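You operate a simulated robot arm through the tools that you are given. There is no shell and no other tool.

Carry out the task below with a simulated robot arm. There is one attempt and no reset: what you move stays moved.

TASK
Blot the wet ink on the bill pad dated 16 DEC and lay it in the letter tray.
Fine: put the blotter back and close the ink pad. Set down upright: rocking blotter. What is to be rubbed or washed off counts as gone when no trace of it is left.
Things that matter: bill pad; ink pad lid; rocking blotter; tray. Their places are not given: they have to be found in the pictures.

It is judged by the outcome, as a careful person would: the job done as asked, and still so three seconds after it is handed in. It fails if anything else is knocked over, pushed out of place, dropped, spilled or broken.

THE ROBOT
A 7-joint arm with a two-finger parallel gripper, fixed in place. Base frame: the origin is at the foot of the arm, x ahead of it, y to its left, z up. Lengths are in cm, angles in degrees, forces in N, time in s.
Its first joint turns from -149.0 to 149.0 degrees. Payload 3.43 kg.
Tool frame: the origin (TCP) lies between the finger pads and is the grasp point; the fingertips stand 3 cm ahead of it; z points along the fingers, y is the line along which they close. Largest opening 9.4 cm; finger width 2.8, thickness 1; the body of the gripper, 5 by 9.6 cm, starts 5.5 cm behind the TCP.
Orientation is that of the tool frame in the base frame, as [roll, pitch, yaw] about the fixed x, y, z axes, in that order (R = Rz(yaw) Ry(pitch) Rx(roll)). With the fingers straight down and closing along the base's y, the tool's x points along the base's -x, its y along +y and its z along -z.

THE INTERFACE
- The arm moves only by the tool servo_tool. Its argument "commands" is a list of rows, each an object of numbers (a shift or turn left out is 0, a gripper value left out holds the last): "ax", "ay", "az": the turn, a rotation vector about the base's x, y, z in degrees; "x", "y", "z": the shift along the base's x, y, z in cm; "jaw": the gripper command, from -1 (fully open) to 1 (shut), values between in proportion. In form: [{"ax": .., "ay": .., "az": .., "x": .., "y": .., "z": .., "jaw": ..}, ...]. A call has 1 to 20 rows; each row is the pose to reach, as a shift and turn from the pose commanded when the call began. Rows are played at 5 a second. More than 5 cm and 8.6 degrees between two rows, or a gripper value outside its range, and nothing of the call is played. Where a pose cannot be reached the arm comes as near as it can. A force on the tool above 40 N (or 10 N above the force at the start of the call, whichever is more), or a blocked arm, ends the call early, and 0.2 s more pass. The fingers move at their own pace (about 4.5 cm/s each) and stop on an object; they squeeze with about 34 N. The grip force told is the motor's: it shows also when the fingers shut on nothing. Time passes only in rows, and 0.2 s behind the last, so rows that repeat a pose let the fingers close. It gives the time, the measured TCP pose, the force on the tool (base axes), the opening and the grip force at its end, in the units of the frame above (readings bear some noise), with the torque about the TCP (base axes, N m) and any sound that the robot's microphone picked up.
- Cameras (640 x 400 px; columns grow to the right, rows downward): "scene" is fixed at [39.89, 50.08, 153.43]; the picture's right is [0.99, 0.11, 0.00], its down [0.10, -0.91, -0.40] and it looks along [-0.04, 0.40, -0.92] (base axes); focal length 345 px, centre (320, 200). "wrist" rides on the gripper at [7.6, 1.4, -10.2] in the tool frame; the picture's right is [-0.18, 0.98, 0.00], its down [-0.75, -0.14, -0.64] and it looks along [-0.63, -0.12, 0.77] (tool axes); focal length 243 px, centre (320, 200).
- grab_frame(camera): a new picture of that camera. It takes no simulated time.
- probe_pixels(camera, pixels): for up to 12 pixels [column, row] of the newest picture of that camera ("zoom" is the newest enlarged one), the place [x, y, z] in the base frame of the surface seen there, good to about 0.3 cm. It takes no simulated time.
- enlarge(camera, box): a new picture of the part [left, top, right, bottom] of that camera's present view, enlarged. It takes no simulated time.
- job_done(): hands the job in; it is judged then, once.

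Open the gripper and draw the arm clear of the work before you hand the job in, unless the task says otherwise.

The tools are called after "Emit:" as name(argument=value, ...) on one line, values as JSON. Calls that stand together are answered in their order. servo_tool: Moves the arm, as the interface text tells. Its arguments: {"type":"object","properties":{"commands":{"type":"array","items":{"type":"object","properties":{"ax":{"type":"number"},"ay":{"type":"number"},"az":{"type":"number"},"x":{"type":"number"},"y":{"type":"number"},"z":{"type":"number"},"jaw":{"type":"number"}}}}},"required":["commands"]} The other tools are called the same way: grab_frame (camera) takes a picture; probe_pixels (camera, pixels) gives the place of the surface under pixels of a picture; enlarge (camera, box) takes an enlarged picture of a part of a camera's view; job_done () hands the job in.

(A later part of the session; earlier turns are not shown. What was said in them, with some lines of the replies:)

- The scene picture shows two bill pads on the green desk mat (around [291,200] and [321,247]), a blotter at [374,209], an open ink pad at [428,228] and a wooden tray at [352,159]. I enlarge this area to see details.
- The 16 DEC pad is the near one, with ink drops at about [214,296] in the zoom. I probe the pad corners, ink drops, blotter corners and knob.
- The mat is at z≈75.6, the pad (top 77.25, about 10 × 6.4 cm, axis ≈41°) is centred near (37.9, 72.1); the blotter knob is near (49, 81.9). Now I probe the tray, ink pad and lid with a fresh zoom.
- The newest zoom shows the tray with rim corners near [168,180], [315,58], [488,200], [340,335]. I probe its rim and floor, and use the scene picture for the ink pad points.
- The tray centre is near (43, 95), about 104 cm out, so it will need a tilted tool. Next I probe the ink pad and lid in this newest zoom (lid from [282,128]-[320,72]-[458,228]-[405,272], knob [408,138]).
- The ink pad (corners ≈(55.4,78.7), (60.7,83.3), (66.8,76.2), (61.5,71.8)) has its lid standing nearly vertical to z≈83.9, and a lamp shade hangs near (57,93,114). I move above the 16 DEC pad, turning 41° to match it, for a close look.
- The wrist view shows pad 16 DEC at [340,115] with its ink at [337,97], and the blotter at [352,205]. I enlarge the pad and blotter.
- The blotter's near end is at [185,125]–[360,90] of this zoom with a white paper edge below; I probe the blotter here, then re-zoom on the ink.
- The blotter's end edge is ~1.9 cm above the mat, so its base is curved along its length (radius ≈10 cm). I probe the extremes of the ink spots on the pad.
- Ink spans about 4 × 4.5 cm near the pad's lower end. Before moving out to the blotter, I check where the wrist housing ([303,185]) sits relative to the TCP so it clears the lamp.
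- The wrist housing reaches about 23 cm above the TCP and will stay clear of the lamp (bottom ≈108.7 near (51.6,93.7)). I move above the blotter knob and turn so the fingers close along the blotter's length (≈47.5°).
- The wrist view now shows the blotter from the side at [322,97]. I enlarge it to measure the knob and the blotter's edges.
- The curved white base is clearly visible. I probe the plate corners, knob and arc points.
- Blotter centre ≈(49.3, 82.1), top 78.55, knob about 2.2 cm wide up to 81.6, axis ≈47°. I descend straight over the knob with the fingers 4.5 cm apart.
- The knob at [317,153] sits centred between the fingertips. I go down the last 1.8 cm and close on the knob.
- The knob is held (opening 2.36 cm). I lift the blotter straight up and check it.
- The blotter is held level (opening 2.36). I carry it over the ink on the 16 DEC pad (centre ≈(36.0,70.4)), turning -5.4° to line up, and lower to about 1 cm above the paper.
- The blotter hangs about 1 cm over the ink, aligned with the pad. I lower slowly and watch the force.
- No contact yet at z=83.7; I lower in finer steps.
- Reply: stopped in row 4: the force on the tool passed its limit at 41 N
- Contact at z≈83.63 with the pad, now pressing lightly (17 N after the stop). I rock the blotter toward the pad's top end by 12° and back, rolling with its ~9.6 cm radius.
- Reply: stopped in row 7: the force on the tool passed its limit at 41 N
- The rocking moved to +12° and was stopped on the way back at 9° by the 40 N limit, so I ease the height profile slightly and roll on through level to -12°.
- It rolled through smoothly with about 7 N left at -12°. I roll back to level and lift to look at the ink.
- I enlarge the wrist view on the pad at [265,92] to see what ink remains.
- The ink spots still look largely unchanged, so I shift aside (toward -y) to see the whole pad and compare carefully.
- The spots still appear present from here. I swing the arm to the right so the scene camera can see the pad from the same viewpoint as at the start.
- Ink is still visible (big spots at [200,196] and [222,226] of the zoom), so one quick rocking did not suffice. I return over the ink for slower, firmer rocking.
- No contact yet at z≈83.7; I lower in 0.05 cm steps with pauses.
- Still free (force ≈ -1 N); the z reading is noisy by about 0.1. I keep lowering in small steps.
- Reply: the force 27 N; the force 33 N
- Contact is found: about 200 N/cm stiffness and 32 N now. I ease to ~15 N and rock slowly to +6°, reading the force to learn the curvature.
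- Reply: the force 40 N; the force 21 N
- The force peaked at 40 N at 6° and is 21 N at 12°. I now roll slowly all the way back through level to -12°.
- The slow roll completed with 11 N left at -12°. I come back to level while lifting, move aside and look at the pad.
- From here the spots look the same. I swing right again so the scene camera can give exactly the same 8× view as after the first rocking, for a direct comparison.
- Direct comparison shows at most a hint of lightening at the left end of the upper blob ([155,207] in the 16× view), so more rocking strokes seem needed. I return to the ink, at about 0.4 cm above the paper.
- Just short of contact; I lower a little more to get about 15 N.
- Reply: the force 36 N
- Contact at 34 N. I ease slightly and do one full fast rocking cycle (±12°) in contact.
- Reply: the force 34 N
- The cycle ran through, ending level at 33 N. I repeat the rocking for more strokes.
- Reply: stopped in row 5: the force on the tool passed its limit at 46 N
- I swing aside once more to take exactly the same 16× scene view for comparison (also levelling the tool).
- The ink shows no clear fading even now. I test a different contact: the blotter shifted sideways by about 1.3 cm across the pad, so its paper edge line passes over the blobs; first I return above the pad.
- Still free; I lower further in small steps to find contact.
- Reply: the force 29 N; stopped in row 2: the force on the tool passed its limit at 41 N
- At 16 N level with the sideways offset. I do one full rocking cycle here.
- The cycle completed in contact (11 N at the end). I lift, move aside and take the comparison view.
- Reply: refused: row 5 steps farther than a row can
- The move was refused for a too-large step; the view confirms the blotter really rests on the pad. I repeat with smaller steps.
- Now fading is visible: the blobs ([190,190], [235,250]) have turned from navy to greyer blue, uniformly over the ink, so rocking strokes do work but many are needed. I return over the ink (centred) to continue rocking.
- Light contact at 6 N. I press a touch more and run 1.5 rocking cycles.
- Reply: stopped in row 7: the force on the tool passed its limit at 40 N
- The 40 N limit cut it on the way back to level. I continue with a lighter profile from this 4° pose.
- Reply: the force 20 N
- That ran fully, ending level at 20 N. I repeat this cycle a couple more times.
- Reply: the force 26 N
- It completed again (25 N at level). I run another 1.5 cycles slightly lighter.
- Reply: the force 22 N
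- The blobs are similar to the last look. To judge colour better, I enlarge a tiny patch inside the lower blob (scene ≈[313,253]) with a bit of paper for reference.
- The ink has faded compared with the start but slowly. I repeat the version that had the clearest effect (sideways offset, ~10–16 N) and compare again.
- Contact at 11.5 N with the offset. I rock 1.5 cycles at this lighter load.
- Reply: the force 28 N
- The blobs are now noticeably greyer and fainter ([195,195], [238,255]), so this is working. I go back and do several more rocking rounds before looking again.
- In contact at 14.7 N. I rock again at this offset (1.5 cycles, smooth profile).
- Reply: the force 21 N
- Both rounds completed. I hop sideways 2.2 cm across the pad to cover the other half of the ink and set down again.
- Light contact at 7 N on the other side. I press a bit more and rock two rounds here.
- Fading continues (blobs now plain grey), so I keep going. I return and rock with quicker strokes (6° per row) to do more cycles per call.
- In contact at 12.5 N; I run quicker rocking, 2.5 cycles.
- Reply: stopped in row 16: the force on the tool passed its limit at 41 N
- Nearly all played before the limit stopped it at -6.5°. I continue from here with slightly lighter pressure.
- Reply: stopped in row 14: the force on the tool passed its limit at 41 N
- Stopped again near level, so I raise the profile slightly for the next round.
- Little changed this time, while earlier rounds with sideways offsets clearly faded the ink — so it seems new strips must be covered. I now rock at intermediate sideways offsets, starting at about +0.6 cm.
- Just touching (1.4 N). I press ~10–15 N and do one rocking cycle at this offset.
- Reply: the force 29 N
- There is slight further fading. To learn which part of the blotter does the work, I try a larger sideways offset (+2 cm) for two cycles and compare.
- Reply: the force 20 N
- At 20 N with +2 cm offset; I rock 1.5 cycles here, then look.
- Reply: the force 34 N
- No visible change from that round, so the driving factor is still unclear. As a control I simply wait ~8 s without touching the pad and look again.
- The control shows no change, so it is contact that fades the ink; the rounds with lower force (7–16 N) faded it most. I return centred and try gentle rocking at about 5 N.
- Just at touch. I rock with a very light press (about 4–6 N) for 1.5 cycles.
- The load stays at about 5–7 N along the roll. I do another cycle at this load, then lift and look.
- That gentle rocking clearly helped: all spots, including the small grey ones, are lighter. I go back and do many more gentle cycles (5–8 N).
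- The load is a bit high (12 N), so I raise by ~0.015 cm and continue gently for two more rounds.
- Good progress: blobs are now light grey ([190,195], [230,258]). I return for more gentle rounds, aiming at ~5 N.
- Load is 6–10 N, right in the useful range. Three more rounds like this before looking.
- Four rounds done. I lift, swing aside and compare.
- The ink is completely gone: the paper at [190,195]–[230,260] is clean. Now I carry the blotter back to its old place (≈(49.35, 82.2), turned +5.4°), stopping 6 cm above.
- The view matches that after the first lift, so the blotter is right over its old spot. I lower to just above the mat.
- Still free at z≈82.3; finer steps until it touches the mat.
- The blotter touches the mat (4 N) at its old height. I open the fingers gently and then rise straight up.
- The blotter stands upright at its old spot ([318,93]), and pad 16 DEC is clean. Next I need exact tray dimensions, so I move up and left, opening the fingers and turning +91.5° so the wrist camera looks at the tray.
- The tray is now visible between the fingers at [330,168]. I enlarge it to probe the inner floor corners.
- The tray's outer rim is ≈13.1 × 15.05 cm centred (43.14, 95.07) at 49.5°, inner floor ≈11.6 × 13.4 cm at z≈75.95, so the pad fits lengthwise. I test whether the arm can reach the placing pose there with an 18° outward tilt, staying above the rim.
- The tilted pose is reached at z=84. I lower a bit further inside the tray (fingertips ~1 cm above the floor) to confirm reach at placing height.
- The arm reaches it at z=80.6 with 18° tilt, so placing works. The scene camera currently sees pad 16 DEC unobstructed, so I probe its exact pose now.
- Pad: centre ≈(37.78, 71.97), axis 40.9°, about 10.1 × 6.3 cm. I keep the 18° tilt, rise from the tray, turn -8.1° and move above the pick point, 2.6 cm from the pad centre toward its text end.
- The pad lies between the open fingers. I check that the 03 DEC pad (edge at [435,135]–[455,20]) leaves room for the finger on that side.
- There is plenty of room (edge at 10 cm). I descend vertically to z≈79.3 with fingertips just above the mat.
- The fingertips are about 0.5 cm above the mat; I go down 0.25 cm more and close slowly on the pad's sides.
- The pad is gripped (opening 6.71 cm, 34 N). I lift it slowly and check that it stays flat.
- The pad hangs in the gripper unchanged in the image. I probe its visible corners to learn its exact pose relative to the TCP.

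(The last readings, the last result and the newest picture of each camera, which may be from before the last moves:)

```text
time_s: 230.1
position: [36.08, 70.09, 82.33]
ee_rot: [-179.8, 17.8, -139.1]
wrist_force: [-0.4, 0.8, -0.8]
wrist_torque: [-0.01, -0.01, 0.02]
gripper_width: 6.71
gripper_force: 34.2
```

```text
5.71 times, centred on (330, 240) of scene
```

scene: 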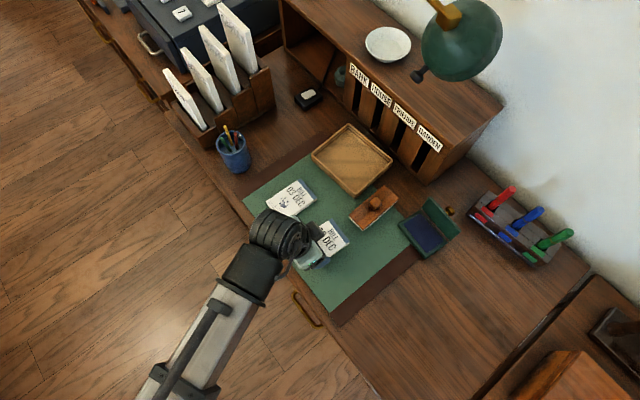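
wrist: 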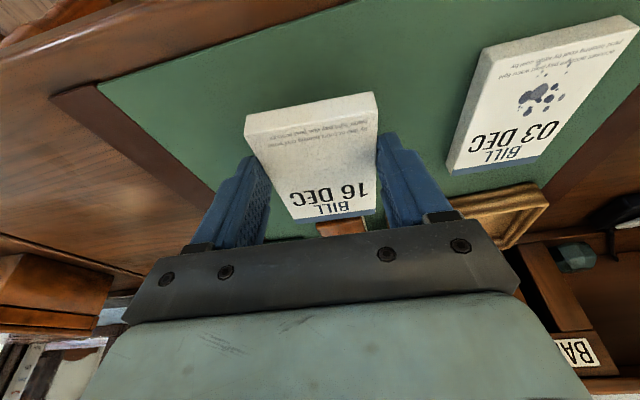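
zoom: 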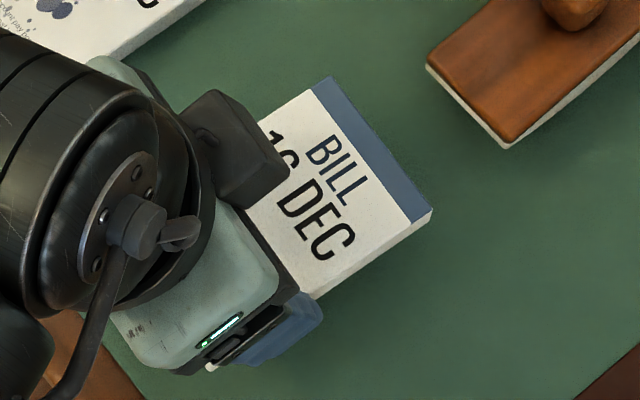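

The pad is level with its centre 2.6 cm ahead of the TCP. I lift to z≈88, carry it over the tray while turning +8.6°, and stop above for a look.

Emit:
servo_tool(commands=[{"z": 2}, {"z": 4}, {"z": 6}, {"x": 0.6, "y": 2.5, "z": 6, "az": 1}, {"x": 1.4, "y": 5.8, "z": 6, "az": 2.2}, {"x": 2.3, "y": 9.4, "z": 6, "az": 3.5}, {"x": 3.2, "y": 13, "z": 6, "az": 4.8}, {"x": 4.1, "y": 16.6, "z": 6, "az": 6.1}, {"x": 5, "y": 20.2, "z": 6, "az": 7.4}, {"x": 5.56, "y": 22.9, "z": 6, "az": 8.6}, {"x": 5.56, "y": 22.9, "z": 4, "az": 8.6}, {"x": 5.56, "y": 22.9, "z": 3, "az": 8.6}, {"x": 5.56, "y": 22.9, "z": 3, "az": 8.6}])

Emit:
grab_frame(camera="wrist")

Emit:
enlarge(camera="scene", box=[300, 100, 410, 210])

```text
time_s: 232.8
position: [41.4, 92.84, 85.3]
ee_rot: [-179.9, 17.9, -130.5]
wrist_force: [-0.9, 0.3, -2.0]
wrist_torque: [-0.02, 0.01, -0.05]
gripper_width: 6.71
gripper_force: 34.2
```

```text
taken
```

wrist: 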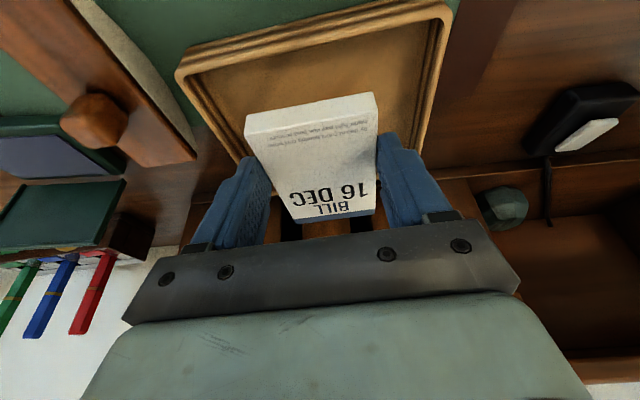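

```text
3.64 times, centred on (355, 155) of scene
```

zoom: 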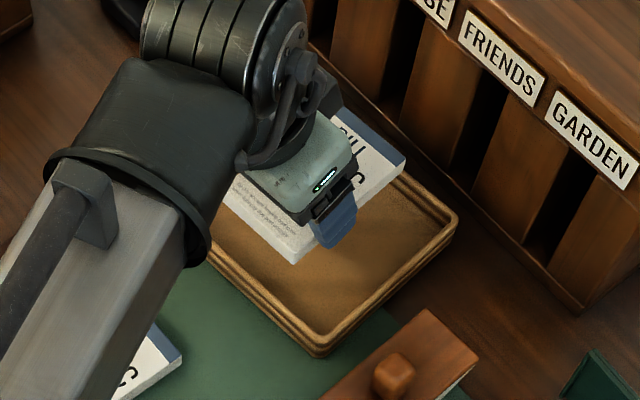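

The pad is above the tray. I probe the pad's corners here to check centring against the tray centre (43.14, 95.07).

Emit:
probe_pixels(camera="wrist", pixels=[[250, 133], [374, 112], [372, 205], [296, 213], [185, 70], [445, 10], [330, 180], [310, 150], [430, 100]])

Emit:
probe_pixels(camera="zoom", pixels=[[403, 160], [295, 255], [345, 112], [456, 215], [320, 345], [225, 250], [350, 210], [390, 175]])

```text
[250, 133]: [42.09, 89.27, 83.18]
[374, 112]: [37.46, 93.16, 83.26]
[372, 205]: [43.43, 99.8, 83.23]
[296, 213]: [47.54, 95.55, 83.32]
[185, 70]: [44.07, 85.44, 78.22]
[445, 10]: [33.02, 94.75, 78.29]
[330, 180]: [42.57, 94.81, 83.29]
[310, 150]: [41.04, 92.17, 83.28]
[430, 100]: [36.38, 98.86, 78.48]
```

```text
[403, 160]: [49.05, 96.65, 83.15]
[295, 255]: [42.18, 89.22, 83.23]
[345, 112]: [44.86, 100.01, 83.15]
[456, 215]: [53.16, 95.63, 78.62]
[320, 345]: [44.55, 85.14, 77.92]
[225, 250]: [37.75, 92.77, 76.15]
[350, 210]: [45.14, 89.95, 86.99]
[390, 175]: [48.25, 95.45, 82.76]
```

Pad centre is ≈(43.35, 94.8), within 0.35 cm of the tray centre with about 0.7 cm margin at the ends. I correct by (-0.18, +0.25) and lower it into the tray to about 0.5 cm above the floor.

Emit:
servo_tool(commands=[{"x": -0.18, "y": 0.25, "z": -0.5}, {"x": -0.18, "y": 0.25, "z": -1.8}, {"x": -0.18, "y": 0.25, "z": -3.0}, {"x": -0.18, "y": 0.25, "z": -4.0}, {"x": -0.18, "y": 0.25, "z": -4.8}, {"x": -0.18, "y": 0.25, "z": -5.2}, {"x": -0.18, "y": 0.25, "z": -5.2}])

Emit:
grab_frame(camera="wrist")

Emit:
enlarge(camera="scene", box=[300, 100, 410, 210])

```text
time_s: 234.4
position: [41.39, 93.12, 80.18]
ee_rot: [-179.8, 17.9, -130.5]
wrist_force: [-0.7, -0.4, -0.2]
wrist_torque: [0.01, 0.02, -0.01]
gripper_width: 6.7
gripper_force: 34.3
```

```text
taken
```

wrist: 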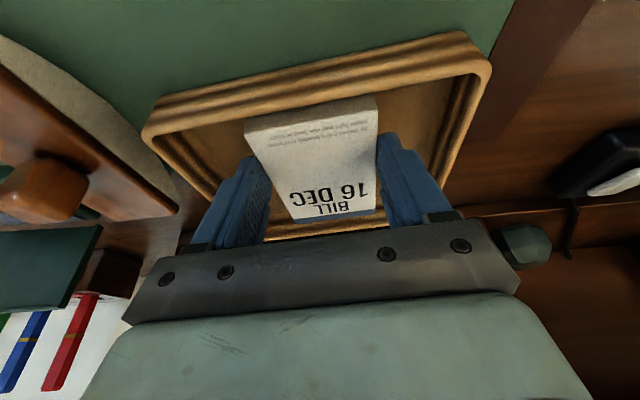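

```text
3.64 times, centred on (355, 155) of scene
```

zoom: 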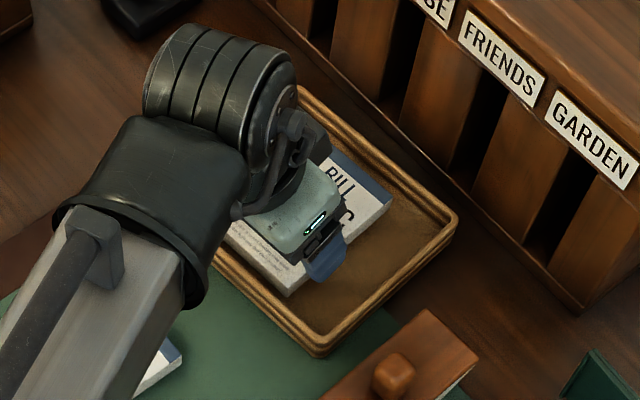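

The pad is inside the rim with clearance all round. I lower the last bit in small steps until it touches the tray floor.

Emit:
servo_tool(commands=[{"z": -0.15}, {"z": -0.3}, {"z": -0.4}, {"z": -0.4}])

Emit:
servo_tool(commands=[{"z": -0.05}, {"z": -0.1}, {"z": -0.1}])

```text
time_s: 235.4
position: [41.26, 93.23, 79.74]
ee_rot: [-179.7, 18.0, -130.4]
wrist_force: [-0.2, -1.0, -1.0]
wrist_torque: [-0.07, 0.04, 0.02]
gripper_width: 6.72
gripper_force: 33.5
```

```text
time_s: 236.2
position: [41.26, 93.26, 79.71]
ee_rot: [-179.8, 17.8, -130.4]
wrist_force: [-0.4, -0.2, 0.3]
wrist_torque: [0.0, 0.01, -0.01]
gripper_width: 6.74
gripper_force: 33.5
```

Emit:
servo_tool(commands=[{"z": -0.05}, {"z": -0.1}, {"z": -0.1}])

Emit:
servo_tool(commands=[{"z": -0.05}, {"z": -0.1}, {"z": -0.1}])

```text
time_s: 237.1
position: [41.25, 93.23, 79.64]
ee_rot: [-179.9, 17.9, -130.5]
wrist_force: [-0.1, -0.6, -0.2]
wrist_torque: [-0.03, 0.01, 0.02]
gripper_width: 6.69
gripper_force: 33.8
```

```text
time_s: 237.8
position: [41.31, 93.21, 79.48]
ee_rot: [-179.8, 18.0, -130.6]
wrist_force: [0.0, 1.1, 3.8]
wrist_torque: [0.0, 0.05, 0.01]
gripper_width: 6.7
gripper_force: 34.2
```

The pad rests on the tray floor (3.8 N). I open the fingers gently to 7.8 cm and rise straight up.

Emit:
servo_tool(commands=[{"jaw": -0.43}, {"jaw": -0.46}, {"jaw": -0.5}, {"jaw": -0.55}, {"jaw": -0.62}, {"jaw": -0.66}, {"jaw": -0.66}])

Emit:
servo_tool(commands=[{"z": 0.5}, {"z": 1.5}, {"z": 3}, {"z": 5}, {"z": 8}, {"z": 11}, {"z": 11}])

Emit:
grab_frame(camera="wrist")

Emit:
grab_frame(camera="scene")

```text
time_s: 239.4
position: [41.39, 93.24, 79.57]
ee_rot: [-179.8, 17.9, -130.5]
wrist_force: [-0.6, 0.1, 0.4]
wrist_torque: [0.0, 0.0, -0.04]
gripper_width: 7.81
gripper_force: 0.0
```

```text
time_s: 241.1
position: [41.16, 93.3, 90.29]
ee_rot: [-179.8, 17.9, -130.5]
wrist_force: [0.4, 0.4, 0.0]
wrist_torque: [0.01, 0.01, -0.02]
gripper_width: 7.78
gripper_force: 0.1
```

```text
taken
```

wrist: 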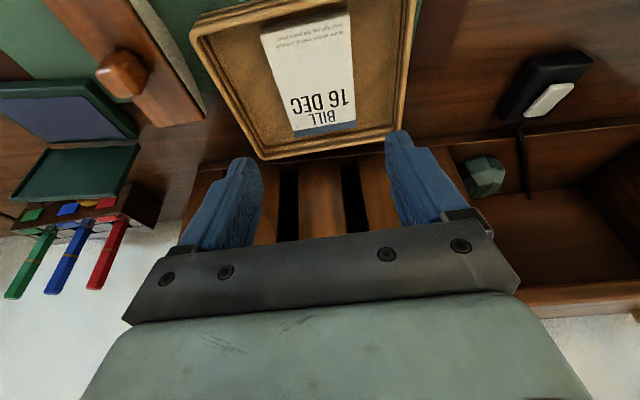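

```text
taken
```

scene: 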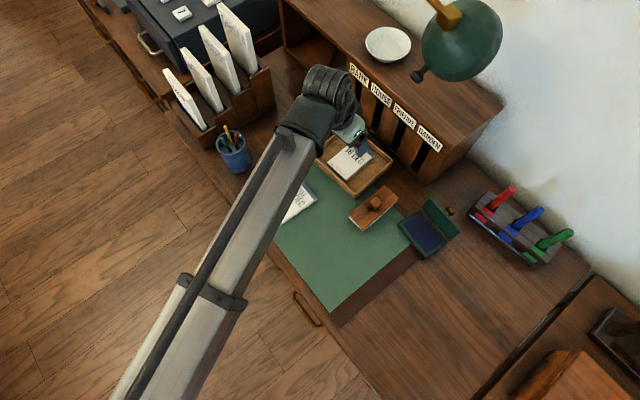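

The 16 DEC pad lies flat inside the tray ([308,75] in the wrist view). Next is the ink pad lid: I back away toward the base, level the tool and then turn for a view of the lid.

Emit:
servo_tool(commands=[{"z": 2}, {"x": 0.2, "y": -2, "z": 4}, {"x": 0.6, "y": -5, "z": 5, "ax": -2.74, "ay": 2.34}, {"x": 1.2, "y": -8, "z": 5, "ax": -5.47, "ay": 4.67}, {"x": 1.8, "y": -11, "z": 5, "ax": -8.21, "ay": 7.0}, {"x": 2.4, "y": -14, "z": 5, "ax": -10.94, "ay": 9.34}, {"x": 3, "y": -17, "z": 5, "ax": -13.6, "ay": 11.61}, {"x": 3, "y": -18, "z": 5, "ax": -13.6, "ay": 11.61}])

Emit:
grab_frame(camera="scene")

```text
time_s: 242.8
position: [44.19, 75.22, 95.47]
ee_rot: [-179.9, 0.0, -130.5]
wrist_force: [-0.2, 0.6, -0.1]
wrist_torque: [-0.01, -0.02, 0.0]
gripper_width: 7.8
gripper_force: 0.1
```

```text
taken
```

scene: 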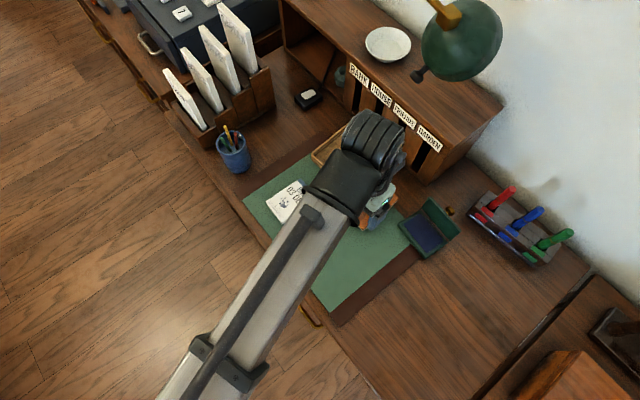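

Level again at (44, 75, 95.5). Now I turn -99° so the fingers close along the lid's normal and move toward the ink pad at safe height.

Emit:
servo_tool(commands=[{"x": 1, "y": -0.3, "az": -7.6}, {"x": 2, "y": -0.6, "az": -15.2}, {"x": 3, "y": -1, "az": -22.8}, {"x": 4, "y": -1.3, "az": -30.4}, {"x": 5, "y": -1.6, "az": -38}, {"x": 6, "y": -2, "az": -45.6}, {"x": 7, "y": -2.3, "az": -53.2}, {"x": 8, "y": -2.6, "az": -60.8}, {"x": 9, "y": -3, "az": -68.4}, {"x": 10, "y": -3.3, "az": -76}, {"x": 11, "y": -3.6, "az": -83.6}, {"x": 12, "y": -4, "az": -91.2}, {"x": 13, "y": -4.2, "az": -99, "jaw": -1}, {"x": 13, "y": -4.2, "az": -99, "jaw": -1}])

Emit:
grab_frame(camera="wrist")

Emit:
enlarge(camera="scene", box=[380, 180, 480, 270])

```text
time_s: 245.8
position: [57.3, 71.13, 95.47]
ee_rot: [-179.8, 0.1, 130.3]
wrist_force: [0.0, 0.6, -0.3]
wrist_torque: [0.01, 0.0, 0.01]
gripper_width: 9.38
gripper_force: 0.2
```

```text
taken
```

wrist: 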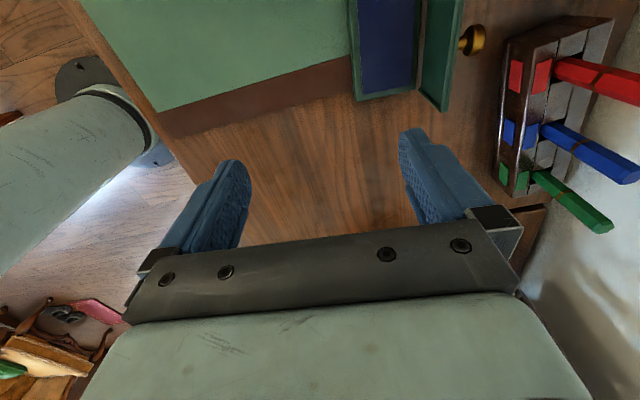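

```text
4.44 times, centred on (430, 225) of scene
```

zoom: 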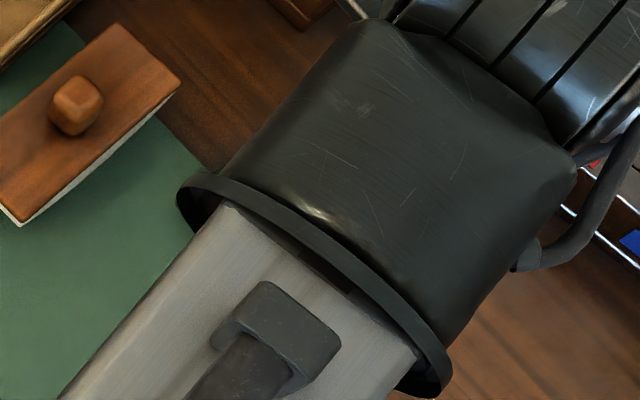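

I see the ink pad at [385,40], lid at [440,55], its knob at [472,40], and the stamp rack at [505–600, 20–200]. I probe these for clearances.

Emit:
probe_pixels(camera="wrist", pixels=[[510, 60], [505, 120], [503, 185], [530, 190], [520, 100], [605, 225], [440, 100], [447, 108], [460, 40], [482, 35], [472, 52], [430, 20]])

Emit:
enlarge(camera="wrist", box=[350, 0, 510, 120])

```text
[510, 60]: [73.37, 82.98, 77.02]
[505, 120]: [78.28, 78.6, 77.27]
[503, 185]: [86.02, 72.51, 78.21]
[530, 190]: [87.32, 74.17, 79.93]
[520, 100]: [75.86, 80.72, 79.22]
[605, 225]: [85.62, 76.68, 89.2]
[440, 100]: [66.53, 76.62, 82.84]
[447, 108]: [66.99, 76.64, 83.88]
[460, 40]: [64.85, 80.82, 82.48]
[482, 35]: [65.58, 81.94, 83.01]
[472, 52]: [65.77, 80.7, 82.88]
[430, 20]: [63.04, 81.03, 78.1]
```

```text
3.33 times, centred on (430, 60) of wrist
```

zoom: 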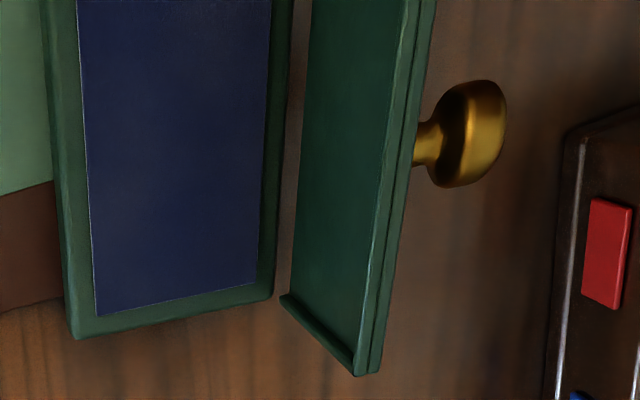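

The rack is 9 cm behind the lid, so there is room. I move to straddle the lid near its right end (clear of the knob), staying with fingertips above the lid top (z 83.9).

Emit:
servo_tool(commands=[{"x": 1.5, "y": 1.03}, {"x": 3, "y": 2.07}, {"x": 4.5, "y": 3.1}, {"x": 6, "y": 4.14}, {"x": 6, "y": 4.14, "z": -3}, {"x": 6, "y": 4.14, "z": -6}, {"x": 6, "y": 4.14, "z": -7.7}, {"x": 6, "y": 4.14, "z": -7.7}])

Emit:
grab_frame(camera="wrist")

Emit:
grab_frame(camera="scene")

```text
time_s: 247.7
position: [63.46, 75.06, 87.56]
ee_rot: [-179.8, -0.1, 130.5]
wrist_force: [0.4, -0.2, 0.3]
wrist_torque: [-0.01, 0.01, 0.01]
gripper_width: 9.39
gripper_force: 0.0
```

```text
taken
```

wrist: 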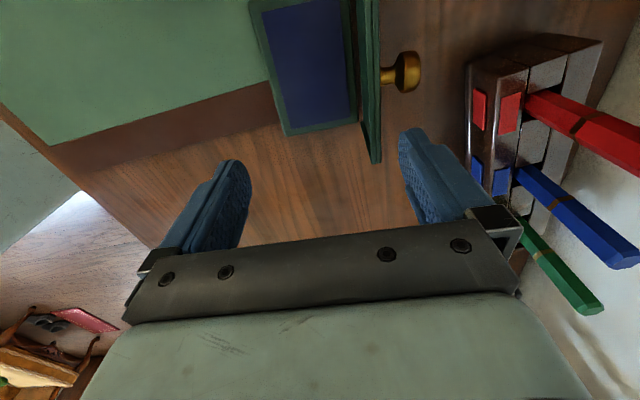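

```text
taken
```

scene: 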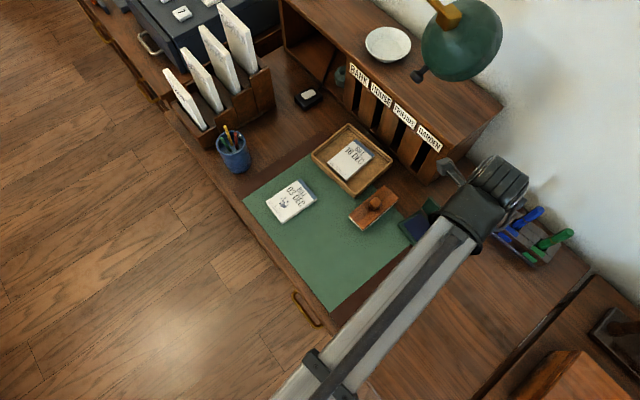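

The arm reaches it; computed positions show the outer finger about 1 cm behind the lid and clear of the knob. I lower so that the outer fingertip is ~2 cm below the lid's top edge.

Emit:
servo_tool(commands=[{"z": -1}, {"z": -2}, {"z": -2.75}, {"z": -2.75}])

Emit:
grab_frame(camera="wrist")

```text
time_s: 248.7
position: [63.19, 75.16, 84.9]
ee_rot: [-179.8, 0.0, 130.6]
wrist_force: [-0.3, -0.3, 0.1]
wrist_torque: [0.0, 0.0, 0.02]
gripper_width: 9.39
gripper_force: 0.1
```

```text
taken
```

wrist: 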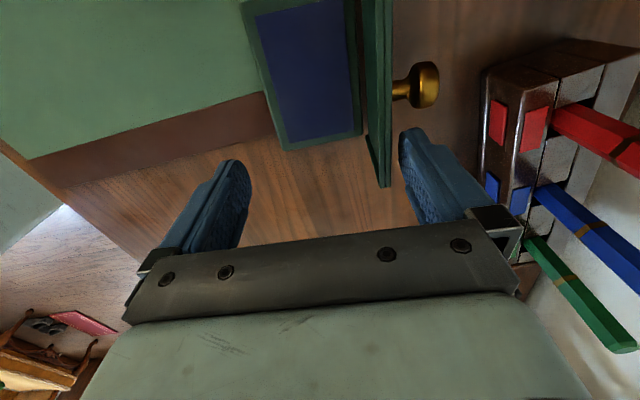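

The outer finger is behind the lid at [410,150]. I pull toward the base along the lid normal in small steps to tip the lid over.

Emit:
servo_tool(commands=[{"x": -0.3, "y": -0.26}, {"x": -0.61, "y": -0.52}, {"x": -0.91, "y": -0.78}, {"x": -1.22, "y": -1.04}, {"x": -1.52, "y": -1.3}, {"x": -1.83, "y": -1.56}, {"x": -2.13, "y": -1.81}, {"x": -2.44, "y": -2.07}, {"x": -2.44, "y": -2.07}])

Emit:
grab_frame(camera="wrist")

```text
time_s: 250.7
position: [60.95, 73.16, 85.08]
ee_rot: [-179.8, 0.0, 130.6]
wrist_force: [0.2, 0.2, 1.5]
wrist_torque: [-0.05, 0.01, 0.0]
gripper_width: 9.41
gripper_force: 0.1
```

```text
taken
```

wrist: 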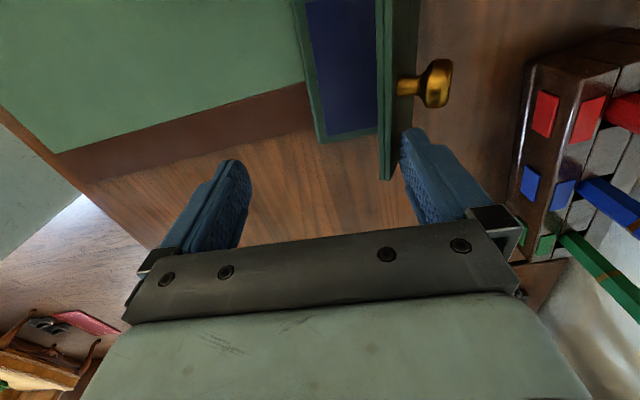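

The lid has tipped past vertical with little force. I keep pulling while lowering the fingertip so it follows the lid down.

Emit:
servo_tool(commands=[{"x": -0.38, "y": -0.32}, {"x": -0.76, "y": -0.65}, {"x": -1.14, "y": -0.97, "z": -0.2}, {"x": -1.52, "y": -1.3, "z": -0.7}, {"x": -1.83, "y": -1.56, "z": -1.3}, {"x": -2.13, "y": -1.81, "z": -1.9}, {"x": -2.36, "y": -2.01, "z": -2.4}, {"x": -2.51, "y": -2.14, "z": -2.8}, {"x": -2.51, "y": -2.14, "z": -2.8}])

Emit:
grab_frame(camera="wrist")

```text
time_s: 252.7
position: [58.29, 70.97, 82.21]
ee_rot: [-179.8, 0.1, 130.5]
wrist_force: [-1.0, -0.2, 0.6]
wrist_torque: [-0.02, 0.03, 0.01]
gripper_width: 9.38
gripper_force: 0.1
```

```text
taken
```

wrist: 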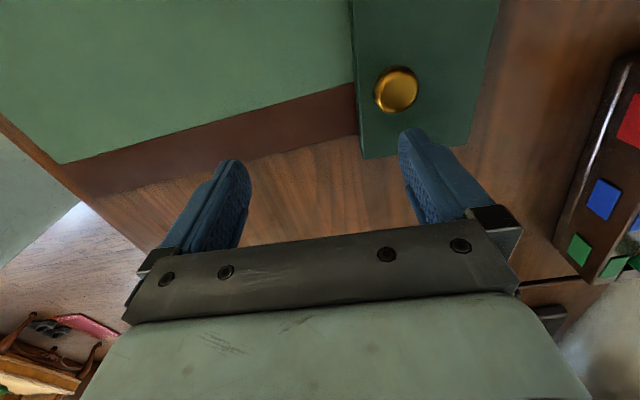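

The lid now lies over the pad with the knob on top ([397,90]). I probe its surface to see whether it is fully closed.

Emit:
probe_pixels(camera="wrist", pixels=[[360, 20], [480, 20], [470, 140], [368, 150], [397, 75], [397, 92], [430, 60], [365, 100], [485, 80], [400, 130]])

Emit:
enlarge(camera="wrist", box=[330, 0, 520, 170])

```text
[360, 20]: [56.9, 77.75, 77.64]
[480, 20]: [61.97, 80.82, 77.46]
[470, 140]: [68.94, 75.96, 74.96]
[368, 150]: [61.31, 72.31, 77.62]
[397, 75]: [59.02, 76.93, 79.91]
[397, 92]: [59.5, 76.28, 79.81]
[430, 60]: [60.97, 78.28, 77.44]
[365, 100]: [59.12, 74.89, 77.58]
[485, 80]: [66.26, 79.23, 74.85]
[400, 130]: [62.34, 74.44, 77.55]
```

```text
2.35 times, centred on (425, 85) of wrist
```

zoom: 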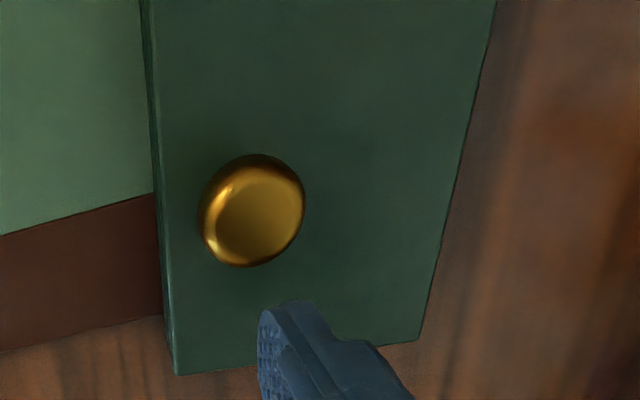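

The lid lies flat at z≈77.5 (front maybe 0.1 higher). The outer fingertip is right above its front right part, so I press down gently to make sure it is fully shut.

Emit:
servo_tool(commands=[{"z": -0.5}, {"z": -1.0}, {"z": -1.3}, {"z": -1.4}, {"z": -1.4}])

Emit:
servo_tool(commands=[{"z": -0.08}, {"z": -0.16}, {"z": -0.16}])

```text
time_s: 253.8
position: [58.41, 71.01, 80.89]
ee_rot: [-179.8, -0.1, 130.5]
wrist_force: [0.7, 0.2, -0.4]
wrist_torque: [0.0, 0.01, 0.0]
gripper_width: 9.39
gripper_force: 0.1
```

```text
time_s: 254.7
position: [58.55, 70.98, 80.55]
ee_rot: [-179.8, -0.1, 130.5]
wrist_force: [0.2, 1.1, 0.7]
wrist_torque: [0.0, 0.0, 0.0]
gripper_width: 9.39
gripper_force: 0.1
```

Emit:
servo_tool(commands=[{"z": -0.07}, {"z": -0.14}, {"z": -0.14}])

Emit:
servo_tool(commands=[{"z": -0.05}, {"z": -0.1}, {"z": -0.1}])

```text
time_s: 255.4
position: [58.4, 71.0, 80.61]
ee_rot: [-179.9, 0.0, 130.4]
wrist_force: [1.4, 3.4, 4.2]
wrist_torque: [0.27, -0.26, 0.05]
gripper_width: 9.39
gripper_force: 0.1
```

```text
time_s: 256.2
position: [58.26, 70.97, 80.49]
ee_rot: [180.0, 0.0, 130.4]
wrist_force: [3.5, 2.6, 17.2]
wrist_torque: [0.7, -0.8, -0.04]
gripper_width: 9.4
gripper_force: 0.1
```

The lid is firm at z≈77.5 under 17 N, so it is fully shut. I rise straight up and retreat toward the base to inspect everything.

Emit:
servo_tool(commands=[{"z": 0.5}, {"z": 2}, {"z": 4.5}, {"z": 8}, {"z": 12}, {"x": 0, "y": -3, "z": 15}, {"x": 0, "y": -6.5, "z": 18}, {"x": 2, "y": -10, "z": 20}, {"x": 4, "y": -13.5, "z": 20}, {"x": 4, "y": -13.5, "z": 20}])

Emit:
grab_frame(camera="scene")

Emit:
enlarge(camera="scene", box=[370, 170, 480, 270])

Emit:
enlarge(camera="scene", box=[290, 110, 410, 210])

```text
time_s: 258.4
position: [62.28, 57.45, 100.52]
ee_rot: [-179.9, -0.1, 130.5]
wrist_force: [0.1, 0.4, 0.2]
wrist_torque: [0.01, -0.03, 0.01]
gripper_width: 9.38
gripper_force: 0.0
```

```text
taken
```

scene: 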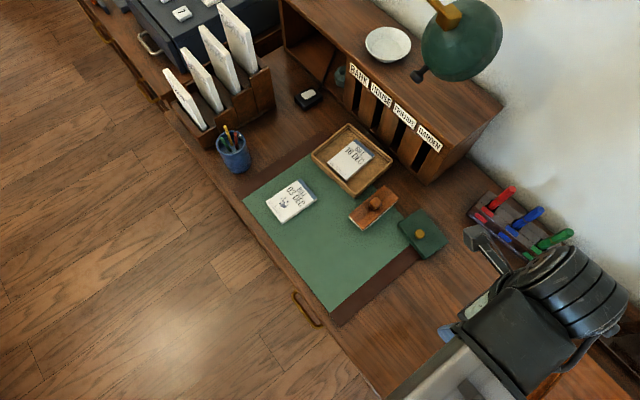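

```text
4.00 times, centred on (425, 220) of scene
```

zoom: 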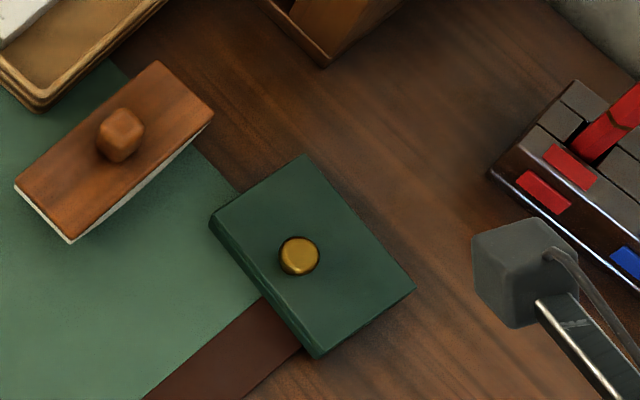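

```text
4.00 times, centred on (350, 160) of scene
```

zoom: 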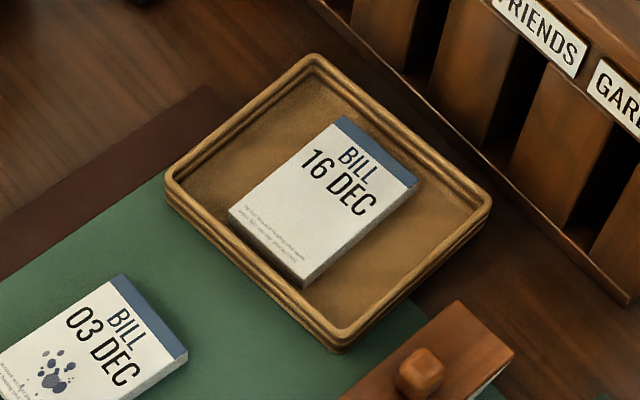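

Lid closed, blotter upright at its old spot, and the pad lies flat in the unmoved tray. I take a last close look at the pad's surface for any ink trace.

Emit:
enlarge(camera="scene", box=[330, 145, 355, 165])

Emit:
enlarge(camera="scene", box=[340, 180, 460, 280])

```text
16.00 times, centred on (342, 155) of scene
```

zoom: 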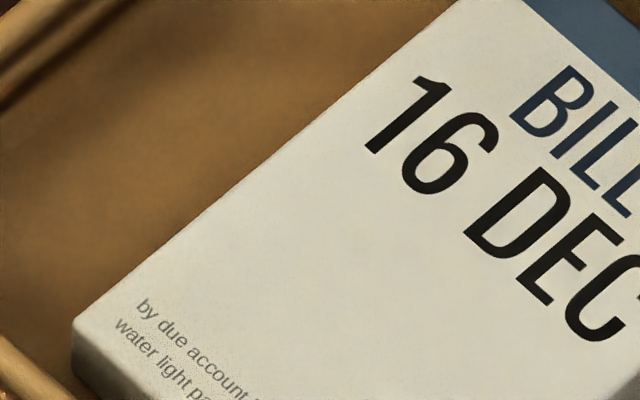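

```text
4.00 times, centred on (400, 230) of scene
```

zoom: 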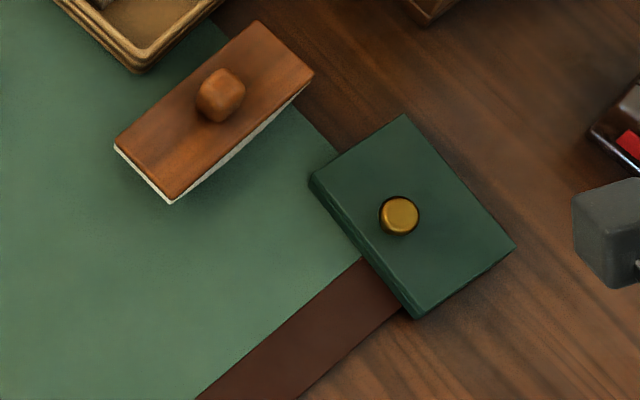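

The pad is spotless and lies in the tray, the blotter stands upright where it was, and the ink pad is shut. The gripper is open and the arm is clear of the work, so I hand in the job.

Emit:
job_done()

```text
The job is handed in.
```

The job is handed in. I blotted the ink off the 16 DEC bill pad until the close-up pictures showed no trace of it. The pad now lies flat in the letter tray.

- **Blotter:** it stands upright in its old place, within the accuracy of the pictures.
- **Ink pad:** the lid is closed. I pressed it down with about 17 N, and it sits flat and firm.
- **Everything else:** the 03 DEC pad, the tray and the stamp rack look as they did at the start. The gripper is open and the arm is clear of the desk.

The ink faded slowly and needed many rocking strokes. Pressing gently, at about 5–10 N, worked better than pressing hard.
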